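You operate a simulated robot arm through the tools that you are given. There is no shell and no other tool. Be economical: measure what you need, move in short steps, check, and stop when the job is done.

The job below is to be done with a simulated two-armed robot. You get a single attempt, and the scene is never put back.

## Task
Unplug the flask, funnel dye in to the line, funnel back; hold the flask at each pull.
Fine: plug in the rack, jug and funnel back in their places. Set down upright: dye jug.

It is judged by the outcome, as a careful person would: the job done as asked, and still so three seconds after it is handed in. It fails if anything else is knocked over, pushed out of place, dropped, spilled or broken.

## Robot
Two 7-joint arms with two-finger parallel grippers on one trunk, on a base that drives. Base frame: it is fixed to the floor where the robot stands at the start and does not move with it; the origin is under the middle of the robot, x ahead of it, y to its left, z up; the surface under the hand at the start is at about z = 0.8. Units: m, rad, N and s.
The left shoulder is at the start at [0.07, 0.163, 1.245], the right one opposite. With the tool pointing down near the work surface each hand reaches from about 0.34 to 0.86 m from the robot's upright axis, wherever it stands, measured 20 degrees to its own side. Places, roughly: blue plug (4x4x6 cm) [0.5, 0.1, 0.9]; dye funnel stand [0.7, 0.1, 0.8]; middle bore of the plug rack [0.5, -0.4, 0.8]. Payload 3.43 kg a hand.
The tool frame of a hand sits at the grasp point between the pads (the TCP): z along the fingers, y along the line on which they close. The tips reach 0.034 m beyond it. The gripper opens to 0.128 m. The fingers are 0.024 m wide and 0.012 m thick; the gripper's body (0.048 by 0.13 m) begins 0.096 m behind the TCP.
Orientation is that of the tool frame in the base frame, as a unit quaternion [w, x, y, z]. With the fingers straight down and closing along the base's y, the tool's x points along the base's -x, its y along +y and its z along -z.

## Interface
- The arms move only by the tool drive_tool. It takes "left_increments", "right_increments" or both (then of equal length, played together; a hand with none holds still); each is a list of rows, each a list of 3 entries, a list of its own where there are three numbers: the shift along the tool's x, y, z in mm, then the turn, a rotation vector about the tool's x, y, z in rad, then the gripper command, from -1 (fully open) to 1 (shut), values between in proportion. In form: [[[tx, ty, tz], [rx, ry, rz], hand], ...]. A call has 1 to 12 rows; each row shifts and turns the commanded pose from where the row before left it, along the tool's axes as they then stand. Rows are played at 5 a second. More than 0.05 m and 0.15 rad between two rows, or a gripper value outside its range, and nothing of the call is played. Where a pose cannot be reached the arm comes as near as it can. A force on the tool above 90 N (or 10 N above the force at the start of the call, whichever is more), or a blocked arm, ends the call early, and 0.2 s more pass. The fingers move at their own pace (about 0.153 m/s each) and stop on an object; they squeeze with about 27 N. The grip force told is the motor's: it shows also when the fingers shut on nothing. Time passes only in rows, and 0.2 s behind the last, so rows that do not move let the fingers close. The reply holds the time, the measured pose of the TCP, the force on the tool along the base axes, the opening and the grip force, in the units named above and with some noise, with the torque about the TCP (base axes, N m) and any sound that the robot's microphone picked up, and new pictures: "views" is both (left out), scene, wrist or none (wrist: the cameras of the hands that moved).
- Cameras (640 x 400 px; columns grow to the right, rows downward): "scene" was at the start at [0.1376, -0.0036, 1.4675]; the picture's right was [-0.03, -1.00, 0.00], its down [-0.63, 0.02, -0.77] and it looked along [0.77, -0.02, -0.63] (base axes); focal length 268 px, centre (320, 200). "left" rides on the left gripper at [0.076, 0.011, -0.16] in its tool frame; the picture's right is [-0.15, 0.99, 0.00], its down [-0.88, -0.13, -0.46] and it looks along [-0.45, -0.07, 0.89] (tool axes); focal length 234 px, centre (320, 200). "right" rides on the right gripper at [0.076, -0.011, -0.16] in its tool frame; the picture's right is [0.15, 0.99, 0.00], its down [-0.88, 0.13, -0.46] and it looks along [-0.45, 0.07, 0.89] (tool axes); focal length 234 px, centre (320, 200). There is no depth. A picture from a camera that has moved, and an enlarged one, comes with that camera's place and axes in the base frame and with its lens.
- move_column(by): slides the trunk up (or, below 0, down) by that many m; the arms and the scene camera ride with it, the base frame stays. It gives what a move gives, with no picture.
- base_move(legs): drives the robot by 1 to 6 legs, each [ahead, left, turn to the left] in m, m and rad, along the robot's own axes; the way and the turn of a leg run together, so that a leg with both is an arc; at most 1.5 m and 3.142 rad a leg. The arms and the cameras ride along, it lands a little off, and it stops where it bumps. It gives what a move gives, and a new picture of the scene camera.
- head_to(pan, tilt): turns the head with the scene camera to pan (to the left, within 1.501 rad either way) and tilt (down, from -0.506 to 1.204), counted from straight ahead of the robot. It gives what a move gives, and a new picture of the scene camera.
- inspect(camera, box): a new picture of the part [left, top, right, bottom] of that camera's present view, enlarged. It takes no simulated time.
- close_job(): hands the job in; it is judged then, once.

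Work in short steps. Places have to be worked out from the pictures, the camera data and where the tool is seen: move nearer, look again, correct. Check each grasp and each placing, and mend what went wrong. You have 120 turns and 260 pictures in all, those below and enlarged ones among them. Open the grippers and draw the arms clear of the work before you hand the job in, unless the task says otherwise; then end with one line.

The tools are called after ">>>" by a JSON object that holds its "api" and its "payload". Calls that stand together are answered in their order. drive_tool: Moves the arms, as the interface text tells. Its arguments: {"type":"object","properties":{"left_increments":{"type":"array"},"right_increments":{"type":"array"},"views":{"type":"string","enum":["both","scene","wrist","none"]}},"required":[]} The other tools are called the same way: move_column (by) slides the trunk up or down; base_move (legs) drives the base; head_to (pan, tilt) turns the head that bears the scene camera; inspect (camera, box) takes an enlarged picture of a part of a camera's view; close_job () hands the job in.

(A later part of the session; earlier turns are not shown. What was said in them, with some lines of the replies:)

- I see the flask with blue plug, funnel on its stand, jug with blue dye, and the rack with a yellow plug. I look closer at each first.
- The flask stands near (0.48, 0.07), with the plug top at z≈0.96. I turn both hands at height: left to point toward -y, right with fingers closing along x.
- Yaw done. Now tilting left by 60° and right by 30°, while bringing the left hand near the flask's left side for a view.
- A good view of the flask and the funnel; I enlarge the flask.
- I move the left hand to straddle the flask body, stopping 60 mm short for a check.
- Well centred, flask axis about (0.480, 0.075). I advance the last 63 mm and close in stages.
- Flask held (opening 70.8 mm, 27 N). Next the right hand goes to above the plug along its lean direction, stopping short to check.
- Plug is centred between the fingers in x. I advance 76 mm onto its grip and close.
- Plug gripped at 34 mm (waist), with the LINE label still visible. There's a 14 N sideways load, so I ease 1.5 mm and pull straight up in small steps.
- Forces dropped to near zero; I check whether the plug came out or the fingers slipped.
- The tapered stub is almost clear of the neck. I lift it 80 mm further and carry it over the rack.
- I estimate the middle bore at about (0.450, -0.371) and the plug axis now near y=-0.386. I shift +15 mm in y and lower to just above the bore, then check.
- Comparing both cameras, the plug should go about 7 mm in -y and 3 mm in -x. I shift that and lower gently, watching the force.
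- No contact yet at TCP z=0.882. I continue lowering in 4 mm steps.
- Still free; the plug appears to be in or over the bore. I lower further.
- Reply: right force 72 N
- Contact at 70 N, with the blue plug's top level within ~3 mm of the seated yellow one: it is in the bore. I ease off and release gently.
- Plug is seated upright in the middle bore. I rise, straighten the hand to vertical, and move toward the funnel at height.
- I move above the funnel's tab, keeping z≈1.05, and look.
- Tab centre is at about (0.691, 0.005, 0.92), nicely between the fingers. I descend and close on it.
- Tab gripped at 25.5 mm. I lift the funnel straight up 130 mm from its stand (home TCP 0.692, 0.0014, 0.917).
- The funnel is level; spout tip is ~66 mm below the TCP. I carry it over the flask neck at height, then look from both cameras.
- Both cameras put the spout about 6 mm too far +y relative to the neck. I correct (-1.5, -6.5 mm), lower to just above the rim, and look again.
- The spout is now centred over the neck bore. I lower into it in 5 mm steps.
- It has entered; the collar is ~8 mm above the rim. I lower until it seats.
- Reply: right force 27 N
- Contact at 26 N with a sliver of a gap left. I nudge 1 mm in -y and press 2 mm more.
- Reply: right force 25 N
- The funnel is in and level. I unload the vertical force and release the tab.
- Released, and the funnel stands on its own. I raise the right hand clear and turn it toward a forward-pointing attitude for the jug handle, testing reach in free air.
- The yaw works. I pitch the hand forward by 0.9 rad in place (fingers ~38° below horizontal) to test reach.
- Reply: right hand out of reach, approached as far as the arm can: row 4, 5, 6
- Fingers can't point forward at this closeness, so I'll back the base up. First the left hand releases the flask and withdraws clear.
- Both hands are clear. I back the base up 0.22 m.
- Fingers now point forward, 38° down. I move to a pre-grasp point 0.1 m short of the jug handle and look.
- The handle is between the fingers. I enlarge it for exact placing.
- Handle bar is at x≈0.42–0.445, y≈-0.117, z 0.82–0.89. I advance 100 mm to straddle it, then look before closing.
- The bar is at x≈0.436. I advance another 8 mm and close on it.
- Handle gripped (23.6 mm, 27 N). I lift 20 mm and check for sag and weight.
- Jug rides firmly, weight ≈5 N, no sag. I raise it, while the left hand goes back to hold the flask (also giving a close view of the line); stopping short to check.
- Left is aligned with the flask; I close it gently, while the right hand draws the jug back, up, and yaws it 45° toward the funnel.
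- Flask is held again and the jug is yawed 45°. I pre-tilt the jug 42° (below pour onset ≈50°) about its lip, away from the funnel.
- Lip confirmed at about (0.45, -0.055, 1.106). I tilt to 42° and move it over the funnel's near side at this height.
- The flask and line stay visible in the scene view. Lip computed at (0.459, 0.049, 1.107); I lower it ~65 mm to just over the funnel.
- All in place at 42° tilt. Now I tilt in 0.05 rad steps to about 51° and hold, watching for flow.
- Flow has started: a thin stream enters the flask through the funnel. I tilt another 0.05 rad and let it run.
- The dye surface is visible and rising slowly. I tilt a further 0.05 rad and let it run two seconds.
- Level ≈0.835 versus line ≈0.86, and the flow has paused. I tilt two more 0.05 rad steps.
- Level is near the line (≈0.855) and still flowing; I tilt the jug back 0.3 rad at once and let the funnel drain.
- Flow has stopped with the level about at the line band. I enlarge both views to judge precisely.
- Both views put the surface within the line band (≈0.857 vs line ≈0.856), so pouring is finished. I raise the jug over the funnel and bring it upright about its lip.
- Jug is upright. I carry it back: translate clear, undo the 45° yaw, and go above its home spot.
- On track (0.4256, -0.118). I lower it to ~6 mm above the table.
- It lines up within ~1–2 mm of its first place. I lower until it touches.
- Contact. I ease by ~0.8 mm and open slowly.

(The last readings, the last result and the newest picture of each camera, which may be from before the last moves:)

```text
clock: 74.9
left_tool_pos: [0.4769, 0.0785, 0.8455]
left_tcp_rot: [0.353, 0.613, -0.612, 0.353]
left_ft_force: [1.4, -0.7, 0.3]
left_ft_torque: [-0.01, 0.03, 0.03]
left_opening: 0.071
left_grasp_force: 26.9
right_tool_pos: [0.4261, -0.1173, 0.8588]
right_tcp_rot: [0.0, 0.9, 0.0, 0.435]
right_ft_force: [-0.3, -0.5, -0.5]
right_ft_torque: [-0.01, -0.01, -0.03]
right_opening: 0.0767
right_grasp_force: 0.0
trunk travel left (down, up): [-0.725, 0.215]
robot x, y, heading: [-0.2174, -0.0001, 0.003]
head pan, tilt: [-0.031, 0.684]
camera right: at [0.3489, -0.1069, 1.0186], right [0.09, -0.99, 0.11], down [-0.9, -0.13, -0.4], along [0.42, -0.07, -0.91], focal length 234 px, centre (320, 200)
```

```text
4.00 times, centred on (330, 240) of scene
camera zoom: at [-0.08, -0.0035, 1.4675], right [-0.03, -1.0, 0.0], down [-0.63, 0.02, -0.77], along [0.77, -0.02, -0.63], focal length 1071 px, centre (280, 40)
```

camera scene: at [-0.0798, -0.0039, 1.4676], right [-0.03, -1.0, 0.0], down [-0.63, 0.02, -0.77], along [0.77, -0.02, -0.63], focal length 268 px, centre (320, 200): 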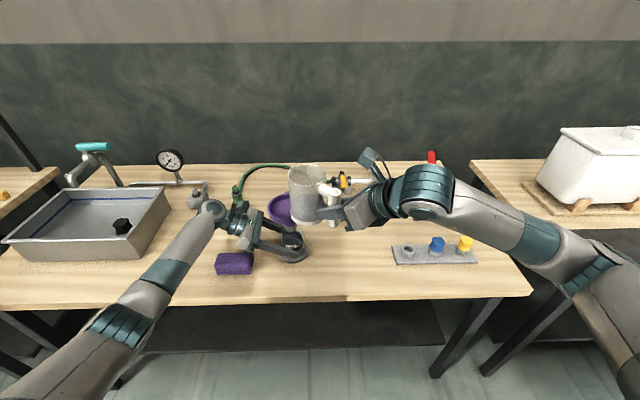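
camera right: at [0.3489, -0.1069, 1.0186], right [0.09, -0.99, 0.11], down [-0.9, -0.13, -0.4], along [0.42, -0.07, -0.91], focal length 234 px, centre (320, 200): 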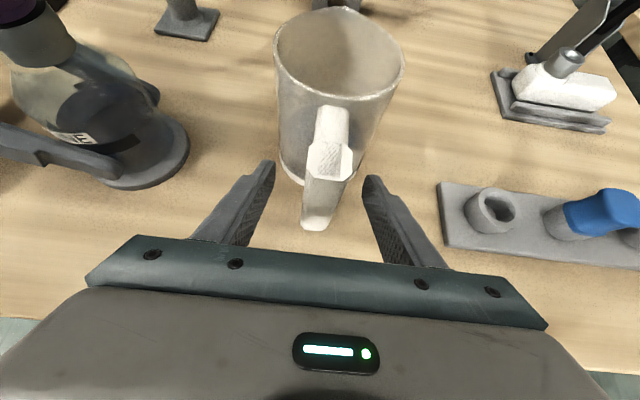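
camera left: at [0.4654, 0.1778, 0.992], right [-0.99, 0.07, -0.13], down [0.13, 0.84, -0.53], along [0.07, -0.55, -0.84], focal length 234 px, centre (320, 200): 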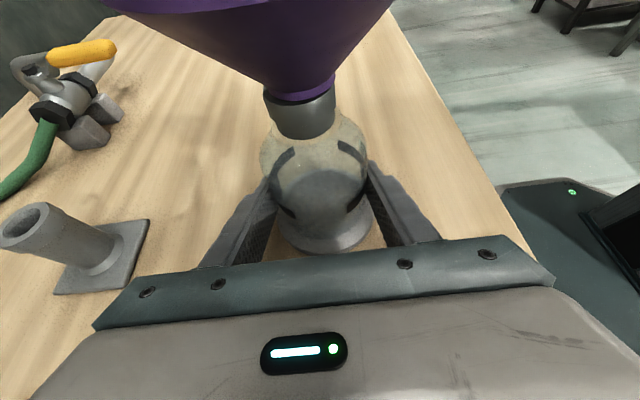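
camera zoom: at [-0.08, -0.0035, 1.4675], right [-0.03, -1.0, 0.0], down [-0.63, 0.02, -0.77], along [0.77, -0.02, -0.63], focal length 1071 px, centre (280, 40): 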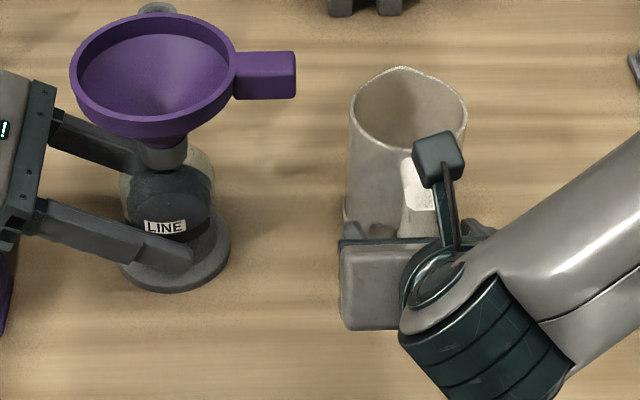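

Jug stands upright in its place. I withdraw the right hand, raise it, and begin turning it back to vertical.

>>> {"api": "drive_tool", "payload": {"right_increments": [[[0, 0, -36], [0, 0, 0], -0.2], [[0, 0, -36], [0, 0, 0], -0.2], [[0, 0, -36], [0, 0, 0], -0.2], [[31.3, 0, -25], [0, 0, 0], -0.2], [[31.3, 0, -25], [0, 0, 0], -0.2], [[31.3, 0, -25], [0, 0, 0], -0.2], [[31.3, 0, -25], [0, 0, 0], -0.2], [[0, 0, 0], [0, -0.15, 0], -0.2], [[0, 0, 0], [0, -0.15, 0], -0.2], [[0, 0, 0], [0, -0.15, 0], -0.2], [[0, 0, 0], [0, -0.15, 0], -0.2], [[0, 0, 0], [0, -0.15, 0], -0.2]], "views": "none"}}

>>> {"api": "drive_tool", "payload": {"right_increments": [[[0, 0, 0], [0, -0.149, 0], -0.2], [[0, 0, 0], [0, 0, -0.1428], -0.2], [[0, 0, 0], [0, 0, -0.1428], -0.2], [[0, 0, 0], [0, 0, -0.1428], -0.2], [[0, 0, 0], [0, 0, -0.1428], -0.2], [[0, 0, 0], [0, 0, -0.1428], -0.2], [[0, 0, 0], [0, 0, -0.1428], -0.2], [[0, 0, 0], [0, 0, -0.1428], -0.2], [[0, 0, 0], [0, 0, -0.1428], -0.2], [[0, 0, 0], [0, 0, -0.1428], -0.2], [[0, 0, 0], [0, 0, -0.1428], -0.2], [[0, 0, 0], [0, 0, -0.1428], -0.2]], "views": "both"}}

```text
clock: 77.5
left_tool_pos: [0.4764, 0.0791, 0.8473]
left_tcp_rot: [0.354, 0.612, -0.612, 0.354]
left_ft_force: [0.7, 0.1, 0.7]
left_ft_torque: [-0.01, 0.02, -0.05]
left_opening: 0.0709
left_grasp_force: 26.9
right_tool_pos: [0.342, -0.1168, 1.0863]
right_tcp_rot: [-0.001, 0.997, 0.001, 0.073]
right_ft_force: [-0.1, -0.4, -0.6]
right_ft_torque: [-0.01, 0.03, -0.01]
right_opening: 0.0769
right_grasp_force: 0.0
trunk travel left (down, up): [-0.725, 0.215]
robot x, y, heading: [-0.2171, -0.0001, 0.003]
head pan, tilt: [-0.031, 0.684]
```

```text
clock: 80.1
left_tool_pos: [0.4767, 0.0772, 0.8452]
left_tcp_rot: [0.353, 0.613, -0.612, 0.354]
left_ft_force: [0.7, -1.0, 0.7]
left_ft_torque: [-0.05, -0.07, 0.02]
left_opening: 0.0709
left_grasp_force: 26.7
right_tool_pos: [0.3408, -0.1176, 1.0859]
right_tcp_rot: [0.0, 0.706, 0.709, 0.0]
right_ft_force: [0.0, -0.4, -0.6]
right_ft_torque: [0.02, -0.02, -0.02]
right_opening: 0.0769
right_grasp_force: 0.0
trunk travel left (down, up): [-0.725, 0.215]
robot x, y, heading: [-0.2191, 0.003, 0.003]
head pan, tilt: [-0.031, 0.684]
camera scene: at [-0.0801, -0.0035, 1.4675], right [-0.03, -1.0, 0.0], down [-0.63, 0.02, -0.77], along [0.77, -0.02, -0.63], focal length 268 px, centre (320, 200)
camera right: at [0.3306, -0.0431, 1.2466], right [0.99, 0.15, 0.0], down [0.13, -0.88, 0.46], along [0.07, -0.45, -0.89], focal length 234 px, centre (320, 200)
```

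scene: 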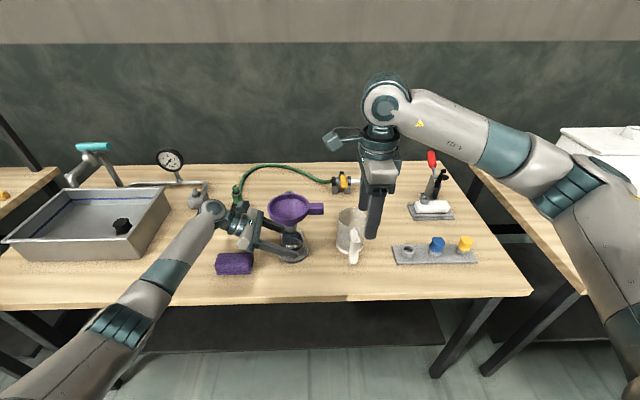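
right: 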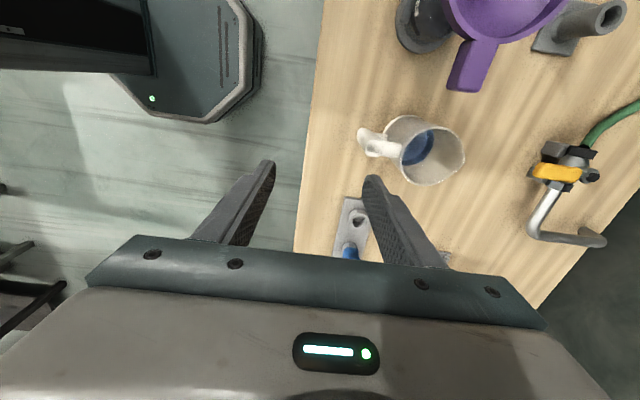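

Reoriented. I move above the funnel's tab in the flask.

>>> {"api": "drive_tool", "payload": {"right_increments": [[[24.4, 33.7, 0], [0, 0, 0], -0.2], [[24.4, 33.7, 0], [0, 0, 0], -0.2], [[24.4, 33.7, 0], [0, 0, 0], -0.2], [[24.4, 33.7, 0], [0, 0, 0], -0.2], [[0, 0, 20], [0, 0, 0], -0.2]], "views": "wrist"}}

>>> {"api": "inspect", "payload": {"camera": "scene", "box": [250, 180, 370, 270]}}

```text
clock: 81.3
left_tool_pos: [0.4764, 0.0768, 0.8474]
left_tcp_rot: [0.353, 0.613, -0.612, 0.354]
left_ft_force: [0.3, 0.8, 0.1]
left_ft_torque: [-0.18, 0.0, -0.02]
left_opening: 0.0709
left_grasp_force: 27.4
right_tool_pos: [0.4785, -0.0195, 1.0651]
right_tcp_rot: [-0.001, 0.707, 0.708, 0.0]
right_ft_force: [0.3, 0.4, -0.2]
right_ft_torque: [0.0, 0.0, 0.0]
right_opening: 0.0768
right_grasp_force: 0.0
trunk travel left (down, up): [-0.725, 0.215]
robot x, y, heading: [-0.2181, 0.0018, -0.001]
head pan, tilt: [-0.031, 0.684]
camera right: at [0.4661, 0.0547, 1.2256], right [0.99, 0.15, 0.0], down [0.13, -0.88, 0.45], along [0.07, -0.45, -0.89], focal length 234 px, centre (320, 200)
```

right: 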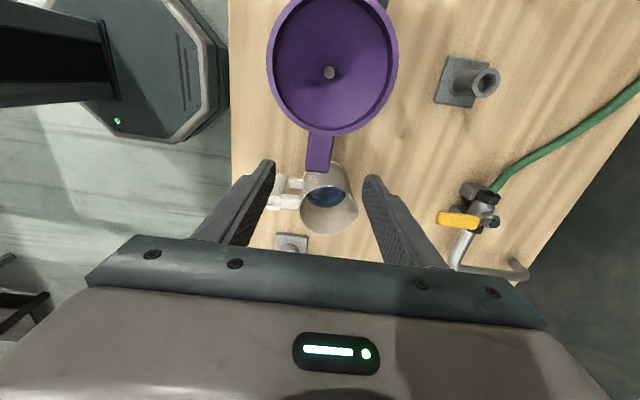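

```text
4.44 times, centred on (310, 225) of scene
camera zoom: at [-0.0801, -0.0047, 1.4676], right [-0.03, -1.0, 0.0], down [-0.63, 0.02, -0.77], along [0.77, -0.02, -0.63], focal length 1190 px, centre (364, 89)
```

zoom: 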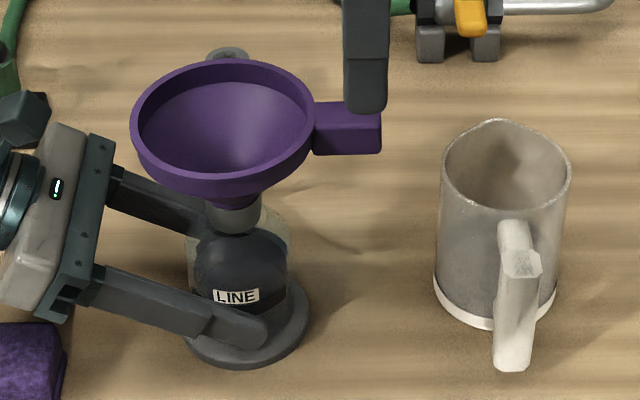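

Aligned with the tab. I descend 93 mm and grip it as before.

>>> {"api": "drive_tool", "payload": {"right_increments": [[[0, -1, 31], [0, 0, 0], -0.2], [[0, 0, 31], [0, 0, 0], -0.2], [[0, 0, 31], [0, 0, 0], -0.2], [[0, 0, 0], [0, 0, 0], 0.1], [[0, 0, 0], [0, 0, 0], 0.4], [[0, 0, 0], [0, 0, 0], 0.5], [[0, 0, 0], [0, 0, 0], 1], [[0, 0, 0], [0, 0, 0], 1]], "views": "wrist"}}

```text
clock: 83.1
left_tool_pos: [0.4778, 0.0789, 0.8472]
left_tcp_rot: [0.353, 0.613, -0.612, 0.354]
left_ft_force: [13.7, 2.5, 0.7]
left_ft_torque: [-0.21, 1.12, 0.78]
left_opening: 0.071
left_grasp_force: 27.1
right_tool_pos: [0.4776, -0.0192, 0.9726]
right_tcp_rot: [0.0, 0.706, 0.709, -0.001]
right_ft_force: [-12.5, -4.3, 5.7]
right_ft_torque: [0.27, 0.18, 0.46]
right_opening: 0.0253
right_grasp_force: 26.5
trunk travel left (down, up): [-0.725, 0.215]
robot x, y, heading: [-0.2177, 0.0001, 0.003]
head pan, tilt: [-0.031, 0.684]
camera right: at [0.4664, 0.0559, 1.1332], right [0.99, 0.15, 0.0], down [0.13, -0.88, 0.46], along [0.07, -0.45, -0.89], focal length 234 px, centre (320, 200)
```

right: 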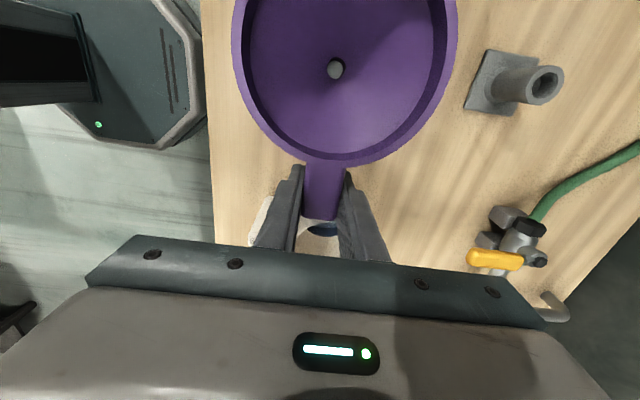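

Gripped, left hand still holding the flask. I ease the 12 N side load and pull straight up slowly.

>>> {"api": "drive_tool", "payload": {"right_increments": [[[0, -1.7, 0], [0, 0, 0], 1], [[0, 0, -4], [0, 0, 0], 1], [[0, 0, -4], [0, 0, 0], 1], [[0, 0, -5], [0, 0, 0], 1], [[0, 0, -6], [0, 0, 0], 1], [[0, 0, -8], [0, 0, 0], 1], [[0, 0, 0], [0, 0, 0], 1]], "views": "none"}}

>>> {"api": "inspect", "payload": {"camera": "left", "box": [200, 0, 440, 260]}}

>>> {"api": "inspect", "payload": {"camera": "scene", "box": [250, 180, 370, 270]}}

```text
clock: 84.7
left_tool_pos: [0.4769, 0.0778, 0.8474]
left_tcp_rot: [0.353, 0.613, -0.612, 0.354]
left_ft_force: [-1.2, -1.2, 0.2]
left_ft_torque: [-0.11, 0.05, -0.06]
left_opening: 0.0708
left_grasp_force: 27.3
right_tool_pos: [0.4742, -0.0194, 1.0019]
right_tcp_rot: [0.001, 0.707, 0.708, 0.0]
right_ft_force: [0.2, -0.3, -1.0]
right_ft_torque: [-0.05, 0.0, -0.01]
right_opening: 0.0252
right_grasp_force: 27.3
trunk travel left (down, up): [-0.725, 0.215]
robot x, y, heading: [-0.2169, -0.0018, 0.005]
head pan, tilt: [-0.031, 0.684]
```

```text
1.54 times, centred on (320, 130) of left
camera zoom: at [0.4649, 0.1779, 0.9923], right [-0.99, 0.07, -0.13], down [0.13, 0.84, -0.53], along [0.07, -0.55, -0.84], focal length 360 px, centre (320, 308)
```

zoom: 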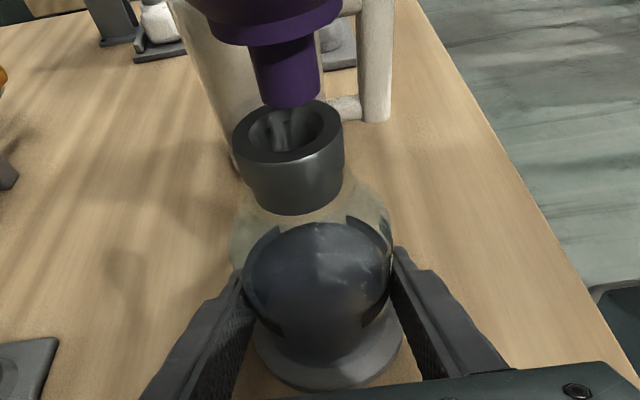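

```text
4.44 times, centred on (310, 225) of scene
camera zoom: at [-0.0803, -0.0037, 1.4675], right [-0.03, -1.0, 0.0], down [-0.63, 0.02, -0.77], along [0.77, -0.02, -0.63], focal length 1190 px, centre (364, 89)
```

zoom: 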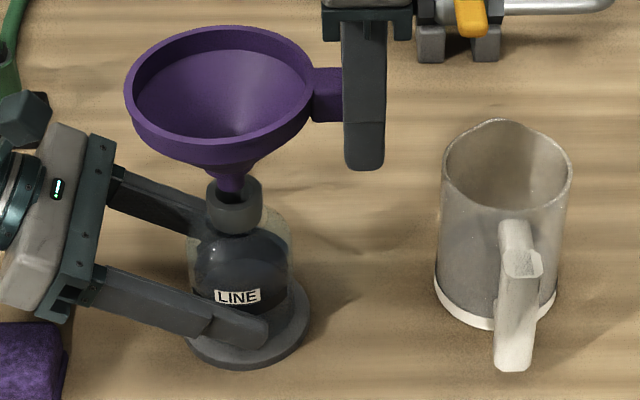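

The funnel came out cleanly, level on the line. I lift it further; the left hand releases the flask and withdraws back for the base to return forward.

>>> {"api": "drive_tool", "payload": {"left_increments": [[[0, 0, 0], [0, 0, 0], -0.15], [[0, 0, 0], [0, 0, 0], -0.3], [[0, 0, 0], [0, 0, 0], -0.7], [[0, 0, -30], [0, 0, 0], -0.7], [[0, 0, -40], [0, 0, 0], -0.7], [[0, 0, -40], [0, 0, 0], -0.7], [[0, 0, -40], [0, 0, 0], -0.7], [[30, 30, 0], [0, 0, 0], -0.7], [[30, 38, 0], [0, 0, 0], -0.7], [[20, 45, 0], [0, 0, 0], -0.7], [[10, 45, 0], [0, 0, 0], -0.7], [[10, 45, 0], [0, 0, 0], -0.7]], "right_increments": [[[0, 0, -15], [0, 0, 0], 1], [[0, 0, -15], [0, 0, 0], 1], [[0, 0, -15], [0, 0, 0], 1], [[0, 0, -15], [0, 0, 0], 1], [[0, 0, 0], [0, 0, 0], 1], [[0, 0, 0], [0, 0, 0], 1], [[0, 0, 0], [0, 0, 0], 1], [[0, 0, 0], [0, 0, 0], 1], [[0, 0, 0], [0, 0, 0], 1], [[0, 0, 0], [0, 0, 0], 1], [[0, 0, 0], [0, 0, 0], 1], [[0, 0, 0], [0, 0, 0], 1]], "views": "scene"}}

>>> {"api": "inspect", "payload": {"camera": "scene", "box": [260, 200, 340, 270]}}

```text
clock: 87.3
left_tool_pos: [0.2736, 0.1579, 1.0073]
left_tcp_rot: [0.353, 0.613, -0.611, 0.355]
left_ft_force: [-2.1, 0.5, 0.4]
left_ft_torque: [0.03, -0.05, 0.0]
left_opening: 0.1088
left_grasp_force: 0.0
right_tool_pos: [0.4722, -0.0204, 1.0626]
right_tcp_rot: [0.0, 0.706, 0.708, 0.0]
right_ft_force: [-0.6, -0.4, -1.4]
right_ft_torque: [-0.1, -0.04, -0.02]
right_opening: 0.0257
right_grasp_force: 26.9
trunk travel left (down, up): [-0.725, 0.215]
robot x, y, heading: [-0.217, -0.0011, -0.002]
head pan, tilt: [-0.031, 0.684]
camera scene: at [-0.0817, -0.003, 1.4677], right [-0.03, -1.0, 0.0], down [-0.63, 0.02, -0.78], along [0.78, -0.02, -0.63], focal length 268 px, centre (320, 200)
```

scene: 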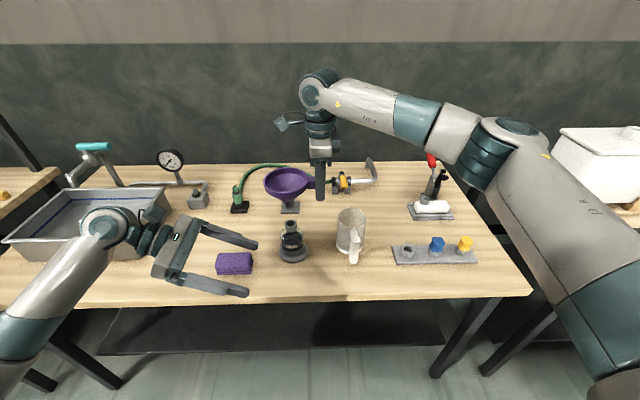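

```text
5.71 times, centred on (300, 235) of scene
camera zoom: at [-0.0817, -0.003, 1.4677], right [-0.03, -1.0, 0.0], down [-0.63, 0.02, -0.78], along [0.78, -0.02, -0.63], focal length 1530 px, centre (434, 0)
```

zoom: 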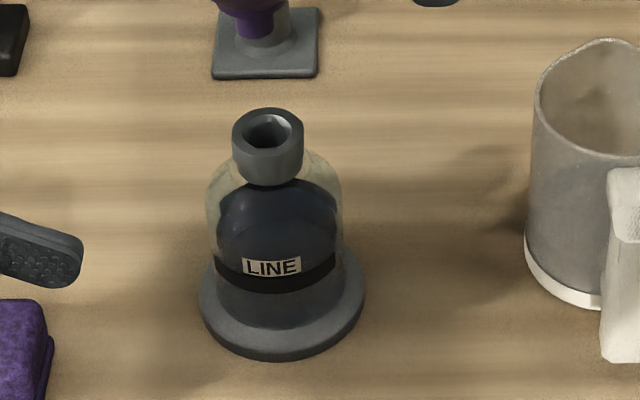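

Flask stands free and undisturbed. Now the base returns forward 0.22 m with the funnel held high.

>>> {"api": "base_move", "payload": {"legs": [[0.217, 0, 0]]}}

>>> {"api": "inspect", "payload": {"camera": "scene", "box": [230, 150, 370, 290]}}

>>> {"api": "inspect", "payload": {"camera": "scene", "box": [265, 280, 315, 335]}}

```text
clock: 89.0
left_tool_pos: [0.4896, 0.1602, 1.007]
left_tcp_rot: [0.352, 0.614, -0.611, 0.355]
left_ft_force: [0.5, -0.4, -0.5]
left_ft_torque: [-0.02, 0.02, 0.01]
left_opening: 0.1089
left_grasp_force: 0.1
right_tool_pos: [0.69, -0.0178, 1.0621]
right_tcp_rot: [0.0, 0.706, 0.708, 0.0]
right_ft_force: [-0.1, 0.9, -1.4]
right_ft_torque: [-0.06, 0.0, 0.04]
right_opening: 0.0253
right_grasp_force: 26.8
trunk travel left (down, up): [-0.725, 0.215]
robot x, y, heading: [-0.0003, -0.0022, 0.004]
head pan, tilt: [-0.031, 0.684]
camera scene: at [0.1359, -0.0026, 1.4676], right [-0.03, -1.0, 0.0], down [-0.63, 0.02, -0.77], along [0.77, -0.02, -0.63], focal length 268 px, centre (320, 200)
```

scene: 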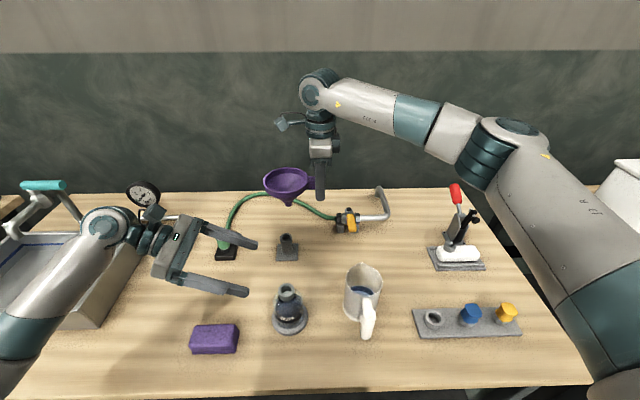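

```text
2.86 times, centred on (300, 220) of scene
camera zoom: at [0.1359, -0.0026, 1.4676], right [-0.03, -1.0, 0.0], down [-0.63, 0.02, -0.77], along [0.77, -0.02, -0.63], focal length 765 px, centre (377, 143)
```

zoom: 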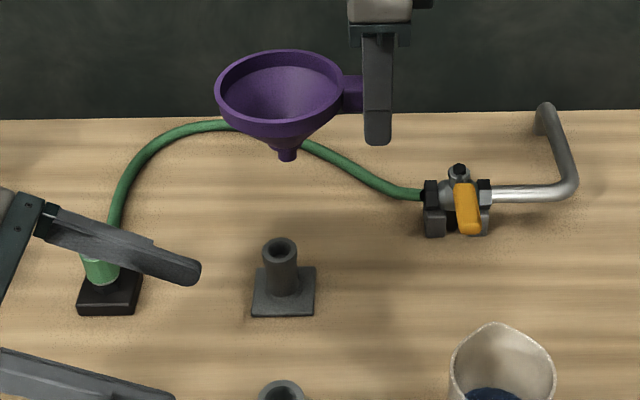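

```text
7.27 times, centred on (290, 308) of scene
camera zoom: at [0.1359, -0.0026, 1.4676], right [-0.03, -1.0, 0.0], down [-0.63, 0.02, -0.77], along [0.77, -0.02, -0.63], focal length 1947 px, centre (538, -582)
```

zoom: 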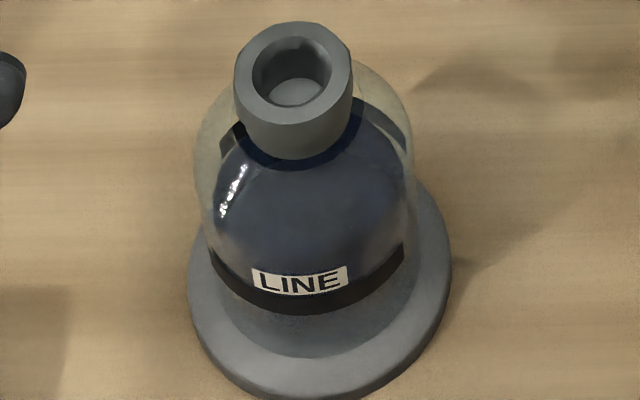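

The flask level reads at the line from here too. Now I shift the funnel +19 mm in y over its stand and lower partway to check alignment.

>>> {"api": "drive_tool", "payload": {"right_increments": [[[9.5, 1, 0], [0, 0, 0], 1], [[9.5, 1, 0], [0, 0, 0], 1], [[0, 0, 35], [0, 0, 0], 1], [[0, 0, 35], [0, 0, 0], 1], [[0, 0, 18], [0, 0, 0], 1], [[0, 0, 0], [0, 0, 0], 1]], "views": "none"}}

>>> {"api": "inspect", "payload": {"camera": "scene", "box": [240, 180, 350, 270]}}

>>> {"api": "inspect", "payload": {"camera": "right", "box": [200, 0, 460, 220]}}

```text
clock: 90.3
left_tool_pos: [0.4898, 0.1601, 1.0072]
left_tcp_rot: [0.354, 0.613, -0.612, 0.354]
left_ft_force: [-0.8, 0.9, -0.6]
left_ft_torque: [0.02, 0.0, -0.02]
left_opening: 0.1087
left_grasp_force: 0.1
right_tool_pos: [0.6933, 0.0026, 0.9719]
right_tcp_rot: [-0.001, 0.706, 0.708, 0.0]
right_ft_force: [0.0, 0.2, -0.8]
right_ft_torque: [-0.06, -0.01, -0.01]
right_opening: 0.0253
right_grasp_force: 27.2
trunk travel left (down, up): [-0.725, 0.215]
robot x, y, heading: [-0.0026, -0.0001, 0.008]
head pan, tilt: [-0.031, 0.684]
```

```text
4.44 times, centred on (295, 225) of scene
camera zoom: at [0.1358, -0.0027, 1.4675], right [-0.03, -1.0, 0.0], down [-0.63, 0.02, -0.77], along [0.77, -0.02, -0.63], focal length 1190 px, centre (431, 89)
```

zoom: 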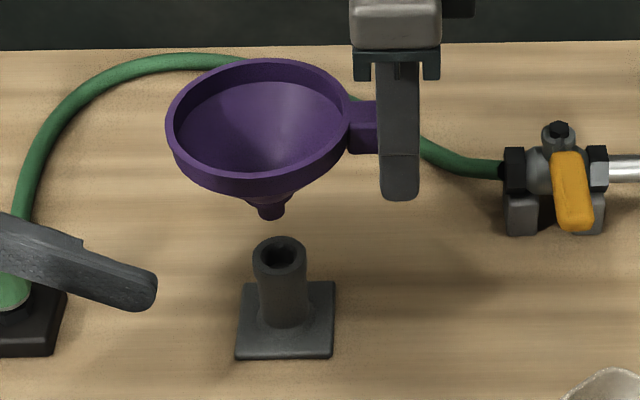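

```text
1.82 times, centred on (330, 110) of right
camera zoom: at [0.6816, 0.0773, 1.1329], right [0.99, 0.15, 0.0], down [0.13, -0.88, 0.46], along [0.07, -0.45, -0.89], focal length 426 px, centre (302, 364)
```

zoom: 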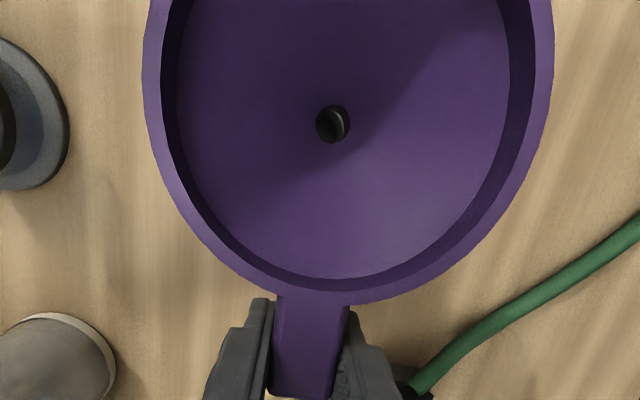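

Spout appears ~2–3 mm too far +y of the tube. I correct and lower to just above the tube.

>>> {"api": "drive_tool", "payload": {"right_increments": [[[-2.3, -1, 0], [0, 0, 0], 1], [[0, 0, 12], [0, 0, 0], 1], [[0, 0, 12], [0, 0, 0], 1], [[0, 0, 0], [0, 0, 0], 1]], "views": "none"}}

>>> {"api": "inspect", "payload": {"camera": "scene", "box": [255, 205, 325, 265]}}

```text
clock: 91.3
left_tool_pos: [0.4898, 0.1604, 1.0071]
left_tcp_rot: [0.353, 0.613, -0.612, 0.354]
left_ft_force: [-0.4, 0.3, 1.5]
left_ft_torque: [-0.02, -0.01, 0.0]
left_opening: 0.1089
left_grasp_force: 0.0
right_tool_pos: [0.6901, -0.0003, 0.9492]
right_tcp_rot: [-0.001, 0.706, 0.709, 0.0]
right_ft_force: [-0.4, 0.9, -0.7]
right_ft_torque: [-0.05, 0.02, -0.01]
right_opening: 0.0253
right_grasp_force: 26.7
trunk travel left (down, up): [-0.725, 0.215]
robot x, y, heading: [-0.0002, 0.0007, 0.005]
head pan, tilt: [-0.031, 0.684]
```

```text
6.67 times, centred on (290, 235) of scene
camera zoom: at [0.1358, -0.0027, 1.4676], right [-0.03, -1.0, 0.0], down [-0.63, 0.02, -0.77], along [0.77, -0.02, -0.63], focal length 1785 px, centre (520, -33)
```

zoom: 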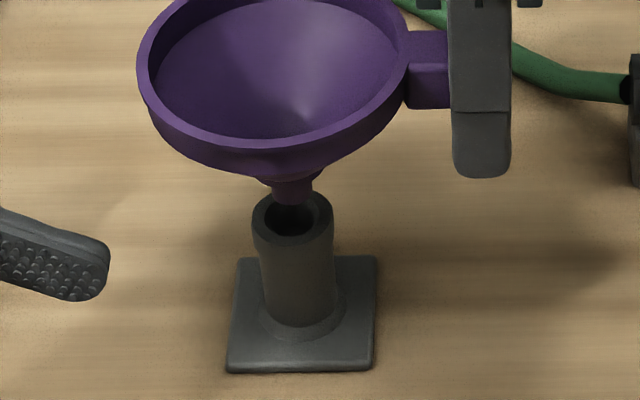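

Aligned over the tube in both directions. I lower it in small steps into the stand.

>>> {"api": "drive_tool", "payload": {"right_increments": [[[0, 0, 6], [0, 0, 0], 1], [[0, 0, 6], [0, 0, 0], 1], [[0, 0, 6], [0, 0, 0], 1], [[0, 0, 6], [0, 0, 0], 1], [[0, 0, 4], [0, 0, 0], 1], [[0, 0, 3], [0, 0, 0], 1], [[0, 0, 0], [0, 0, 0], 1]], "views": "none"}}

>>> {"api": "inspect", "payload": {"camera": "scene", "box": [230, 170, 370, 280]}}

```text
clock: 93.0
left_tool_pos: [0.4902, 0.1607, 1.0083]
left_tcp_rot: [0.352, 0.614, -0.611, 0.355]
left_ft_force: [-0.3, -0.4, -0.3]
left_ft_torque: [0.0, 0.0, 0.02]
left_opening: 0.1088
left_grasp_force: 0.0
right_tool_pos: [0.6908, -0.0011, 0.919]
right_tcp_rot: [0.0, 0.705, 0.709, 0.0]
right_ft_force: [0.1, -0.2, -0.4]
right_ft_torque: [-0.09, 0.02, -0.01]
right_opening: 0.0253
right_grasp_force: 26.8
trunk travel left (down, up): [-0.725, 0.215]
robot x, y, heading: [-0.0035, -0.0006, -0.001]
head pan, tilt: [-0.031, 0.684]
```

```text
3.64 times, centred on (300, 225) of scene
camera zoom: at [0.136, -0.0026, 1.4675], right [-0.03, -1.0, 0.0], down [-0.63, 0.02, -0.77], along [0.77, -0.02, -0.63], focal length 974 px, centre (393, 109)
```

zoom: 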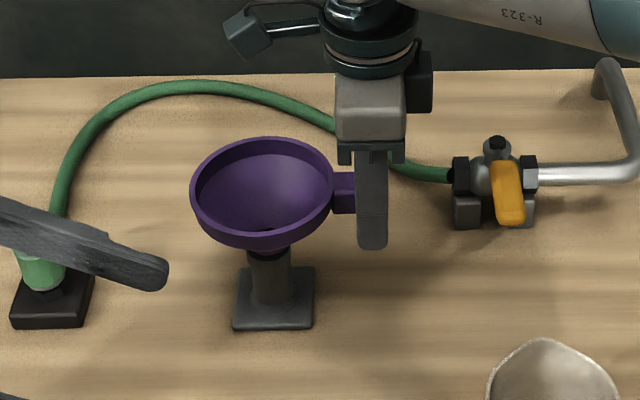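

It's in the tube, about 3 mm above its seat. I lower until contact.

>>> {"api": "drive_tool", "payload": {"right_increments": [[[0, 0, 1.5], [0, 0, 0], 1], [[0, 0, 1.5], [0, 0, 0], 1], [[0, 0, 1], [0, 0, 0], 1], [[0, 0, 0], [0, 0, 0], 1]], "views": "none"}}

```text
clock: 94.0
left_tool_pos: [0.4886, 0.1594, 1.0072]
left_tcp_rot: [0.353, 0.613, -0.611, 0.355]
left_ft_force: [-0.1, 0.4, 0.5]
left_ft_torque: [-0.01, 0.01, 0.01]
left_opening: 0.1088
left_grasp_force: 0.0
right_tool_pos: [0.6911, -0.0005, 0.9152]
right_tcp_rot: [0.0, 0.706, 0.708, 0.001]
right_ft_force: [-0.2, 0.5, -0.7]
right_ft_torque: [-0.03, -0.01, 0.01]
right_opening: 0.0254
right_grasp_force: 26.7
trunk travel left (down, up): [-0.725, 0.215]
robot x, y, heading: [-0.0019, 0.0011, 0.005]
head pan, tilt: [-0.031, 0.684]
```

Still no contact; a little further.

>>> {"api": "drive_tool", "payload": {"right_increments": [[[0, 0, 1.2], [0, 0, 0], 1], [[0, 0, 1.2], [0, 0, 0], 1], [[0, 0, 0], [0, 0, 0], 1]], "views": "none"}}

>>> {"api": "inspect", "payload": {"camera": "scene", "box": [230, 170, 370, 280]}}

```text
clock: 94.8
left_tool_pos: [0.4902, 0.1597, 1.0078]
left_tcp_rot: [0.352, 0.614, -0.611, 0.355]
left_ft_force: [0.4, -0.4, -0.1]
left_ft_torque: [-0.01, 0.01, -0.02]
left_opening: 0.1086
left_grasp_force: 0.1
right_tool_pos: [0.6908, -0.0016, 0.9139]
right_tcp_rot: [0.0, 0.706, 0.709, 0.001]
right_ft_force: [0.7, -0.4, 5.5]
right_ft_torque: [0.56, -0.01, -0.12]
right_opening: 0.0254
right_grasp_force: 26.9
trunk travel left (down, up): [-0.725, 0.215]
robot x, y, heading: [-0.0008, 0.003, 0.003]
head pan, tilt: [-0.031, 0.684]
```

```text
3.64 times, centred on (300, 225) of scene
camera zoom: at [0.1353, -0.0028, 1.4677], right [-0.03, -1.0, 0.0], down [-0.63, 0.02, -0.78], along [0.77, -0.02, -0.63], focal length 974 px, centre (393, 109)
```

zoom: 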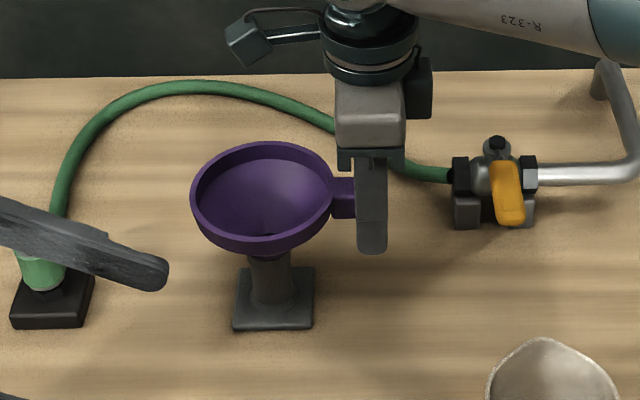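

Light contact (5 N): the funnel is seated as at the start. I release and rise.

>>> {"api": "drive_tool", "payload": {"right_increments": [[[0, 0, 0], [0, 0, 0], 0.55], [[0, 0, 0], [0, 0, 0], 0.3], [[0, 0, 0], [0, 0, 0], 0.0], [[0, 0, 0], [0, 0, 0], -0.2], [[0, 0, -25], [0, 0, 0], -0.2], [[0, 0, -40], [0, 0, 0], -0.2], [[0, 0, -40], [0, 0, 0], -0.2], [[0, 0, -40], [0, 0, 0], -0.2]], "views": "both"}}

>>> {"api": "inspect", "payload": {"camera": "scene", "box": [230, 170, 370, 280]}}

```text
clock: 96.5
left_tool_pos: [0.4897, 0.1599, 1.0075]
left_tcp_rot: [0.352, 0.614, -0.611, 0.355]
left_ft_force: [1.0, 1.0, -0.6]
left_ft_torque: [-0.03, -0.01, -0.01]
left_opening: 0.1089
left_grasp_force: 0.1
right_tool_pos: [0.6912, 0.0004, 1.0582]
right_tcp_rot: [0.0, 0.706, 0.708, -0.001]
right_ft_force: [0.8, -0.4, 0.4]
right_ft_torque: [0.01, 0.02, 0.0]
right_opening: 0.0769
right_grasp_force: 0.1
trunk travel left (down, up): [-0.725, 0.215]
robot x, y, heading: [-0.0045, -0.0006, 0.002]
head pan, tilt: [-0.031, 0.684]
camera scene: at [0.135, -0.0021, 1.4676], right [-0.03, -1.0, 0.0], down [-0.63, 0.02, -0.78], along [0.78, -0.02, -0.63], focal length 268 px, centre (320, 200)
camera right: at [0.6791, 0.0759, 1.2181], right [0.99, 0.15, 0.0], down [0.13, -0.88, 0.46], along [0.07, -0.45, -0.89], focal length 234 px, centre (320, 200)
```

scene: 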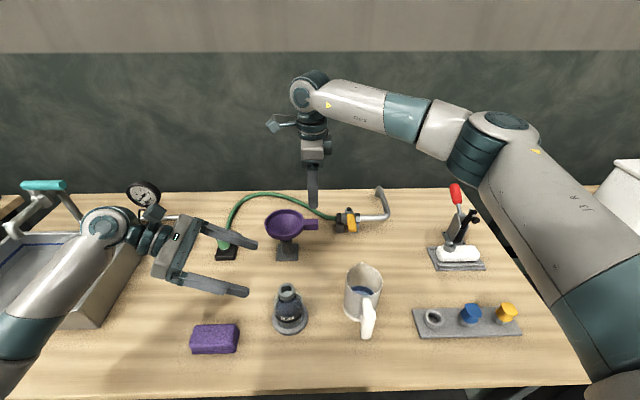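
right: 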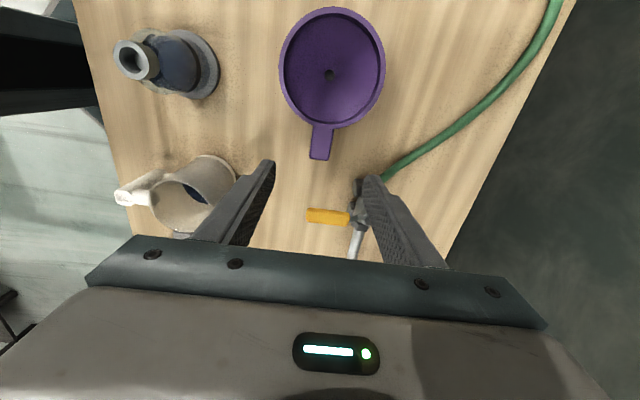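

```text
3.64 times, centred on (300, 225) of scene
camera zoom: at [0.135, -0.0021, 1.4676], right [-0.03, -1.0, 0.0], down [-0.63, 0.02, -0.78], along [0.78, -0.02, -0.63], focal length 974 px, centre (393, 109)
```

zoom: 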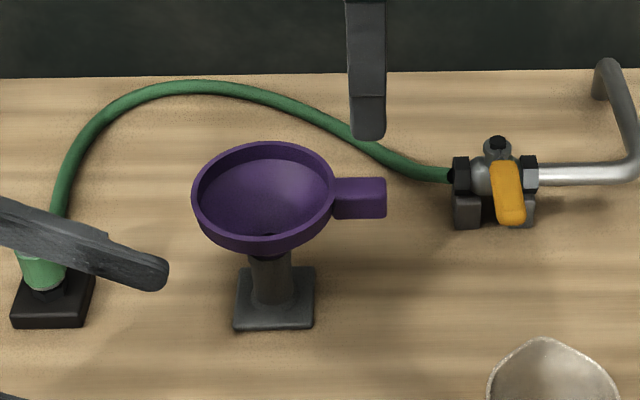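

Funnel is back on its stand, undisturbed. For a last check of the level I take a flatter view with the left wrist camera.

>>> {"api": "drive_tool", "payload": {"left_increments": [[[0, 0, -20], [0, 0.105, 0], -0.7], [[0, 0, -20], [0, 0.105, 0], -0.7], [[0, 0, -10], [0, 0.105, 0], -0.7], [[-31, 6, 0], [0, 0, 0], -0.7], [[-31, 6, 0], [0, 0, 0], -0.7], [[0, 0, 0], [0, 0, 0], -0.7]], "views": "wrist"}}

>>> {"api": "inspect", "payload": {"camera": "left", "box": [270, 120, 380, 220]}}

```text
clock: 98.0
left_tool_pos: [0.4769, 0.2198, 0.9679]
left_tcp_rot: [0.445, 0.55, -0.548, 0.446]
left_ft_force: [0.7, -0.6, -0.1]
left_ft_torque: [0.01, 0.01, -0.01]
left_opening: 0.1089
left_grasp_force: 0.0
right_tool_pos: [0.6908, 0.0001, 1.0562]
right_tcp_rot: [0.0, 0.706, 0.708, 0.0]
right_ft_force: [0.6, 0.5, 0.6]
right_ft_torque: [0.02, 0.0, 0.0]
right_opening: 0.0769
right_grasp_force: 0.1
trunk travel left (down, up): [-0.725, 0.215]
robot x, y, heading: [0.0005, 0.0016, 0.003]
head pan, tilt: [-0.031, 0.684]
camera left: at [0.4655, 0.3589, 1.0746], right [-0.99, 0.03, -0.14], down [0.13, 0.63, -0.77], along [0.07, -0.78, -0.62], focal length 234 px, centre (320, 200)
```

left: 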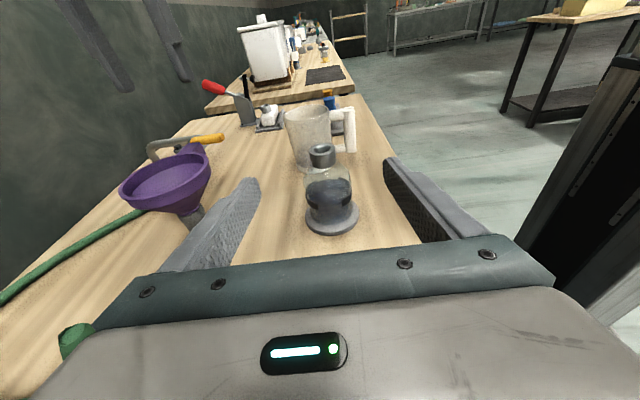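

```text
4.00 times, centred on (325, 170) of left
camera zoom: at [0.4655, 0.3589, 1.0746], right [-0.99, 0.03, -0.14], down [0.13, 0.63, -0.77], along [0.07, -0.78, -0.62], focal length 937 px, centre (300, 320)
```

zoom: 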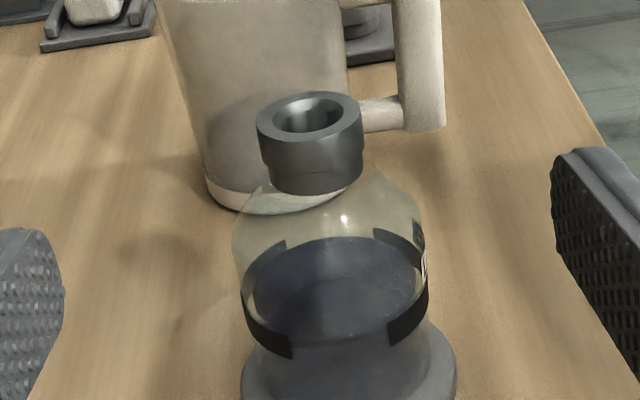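

>>> {"api": "inspect", "payload": {"camera": "left", "box": [302, 170, 358, 215]}}

```text
8.89 times, centred on (330, 192) of left
camera zoom: at [0.4655, 0.3589, 1.0746], right [-0.99, 0.03, -0.14], down [0.13, 0.63, -0.77], along [0.07, -0.78, -0.62], focal length 2082 px, centre (231, 267)
```

zoom: 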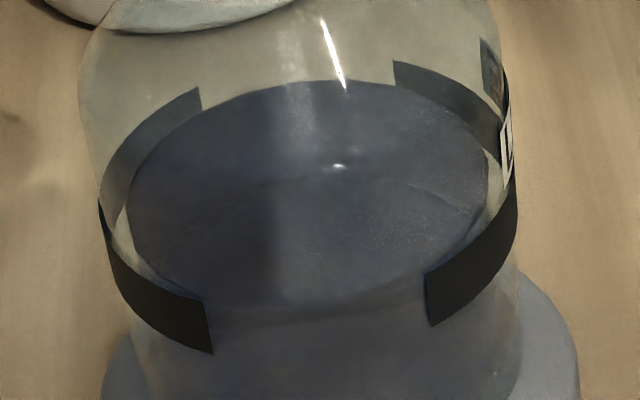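

The surface lies within ~1–2 mm of the middle of the line band. I draw both arms up and clear of the work.

>>> {"api": "drive_tool", "payload": {"left_increments": [[[30, 0, -30], [0, 0, 0], -1], [[40, 0, -20], [0, 0, 0], -1], [[40, 0, -10], [0, 0, 0], -1], [[40, 0, 0], [0, 0, 0], -1], [[0, 0, 0], [0, 0, 0], -1]], "right_increments": [[[0, 0, -45], [0, 0, 0], -1], [[0, 0, -45], [0, 0, 0], -1], [[-45, -10, 0], [0, 0, 0], -1], [[-45, -15, 0], [0, 0, 0], -1], [[-45, -15, 0], [0, 0, 0], -1]], "views": "scene"}}

>>> {"api": "inspect", "payload": {"camera": "scene", "box": [230, 190, 550, 350]}}

```text
clock: 99.2
left_tool_pos: [0.4782, 0.2434, 1.1283]
left_tcp_rot: [0.443, 0.551, -0.548, 0.446]
left_ft_force: [-0.5, -0.5, 0.5]
left_ft_torque: [0.03, 0.03, 0.03]
left_opening: 0.1278
left_grasp_force: 0.2
right_tool_pos: [0.6505, -0.1382, 1.1484]
right_tcp_rot: [0.0, 0.705, 0.709, 0.001]
right_ft_force: [0.0, -0.9, -0.9]
right_ft_torque: [0.04, -0.04, -0.01]
right_opening: 0.1279
right_grasp_force: 0.1
trunk travel left (down, up): [-0.725, 0.215]
robot x, y, heading: [-0.0032, 0.0011, 0.003]
head pan, tilt: [-0.031, 0.684]
camera scene: at [0.1351, -0.0043, 1.4676], right [-0.03, -1.0, 0.0], down [-0.63, 0.02, -0.78], along [0.77, -0.02, -0.63], focal length 268 px, centre (320, 200)
```

scene: 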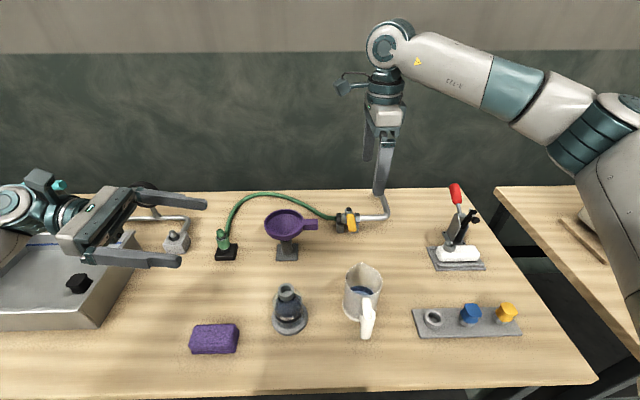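

```text
2.00 times, centred on (390, 270) of scene
camera zoom: at [0.1351, -0.0043, 1.4676], right [-0.03, -1.0, 0.0], down [-0.63, 0.02, -0.78], along [0.77, -0.02, -0.63], focal length 535 px, centre (180, 60)
```

zoom: 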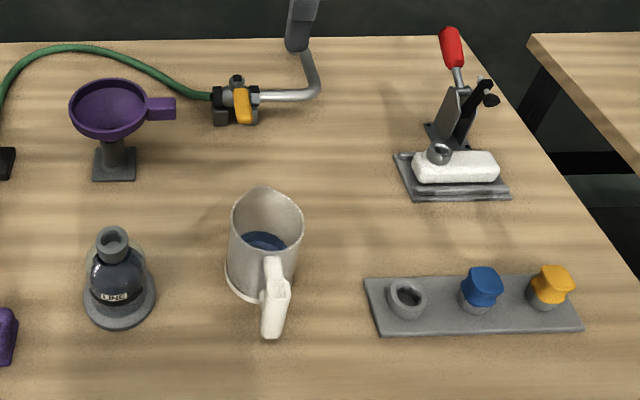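

Everything is in place: plug in the rack, funnel on its stand, jug upright at home, and flask filled to the line with both hands clear. I hand it in.

>>> {"api": "close_job", "payload": {}}

```text
The job is handed in.
```

The flask is unplugged and filled with dye to its line, and the job is handed in. I held the flask for both pulls. The blue plug is in the middle bore of the rack, the funnel is back on its stand, and the jug stands upright in its place.
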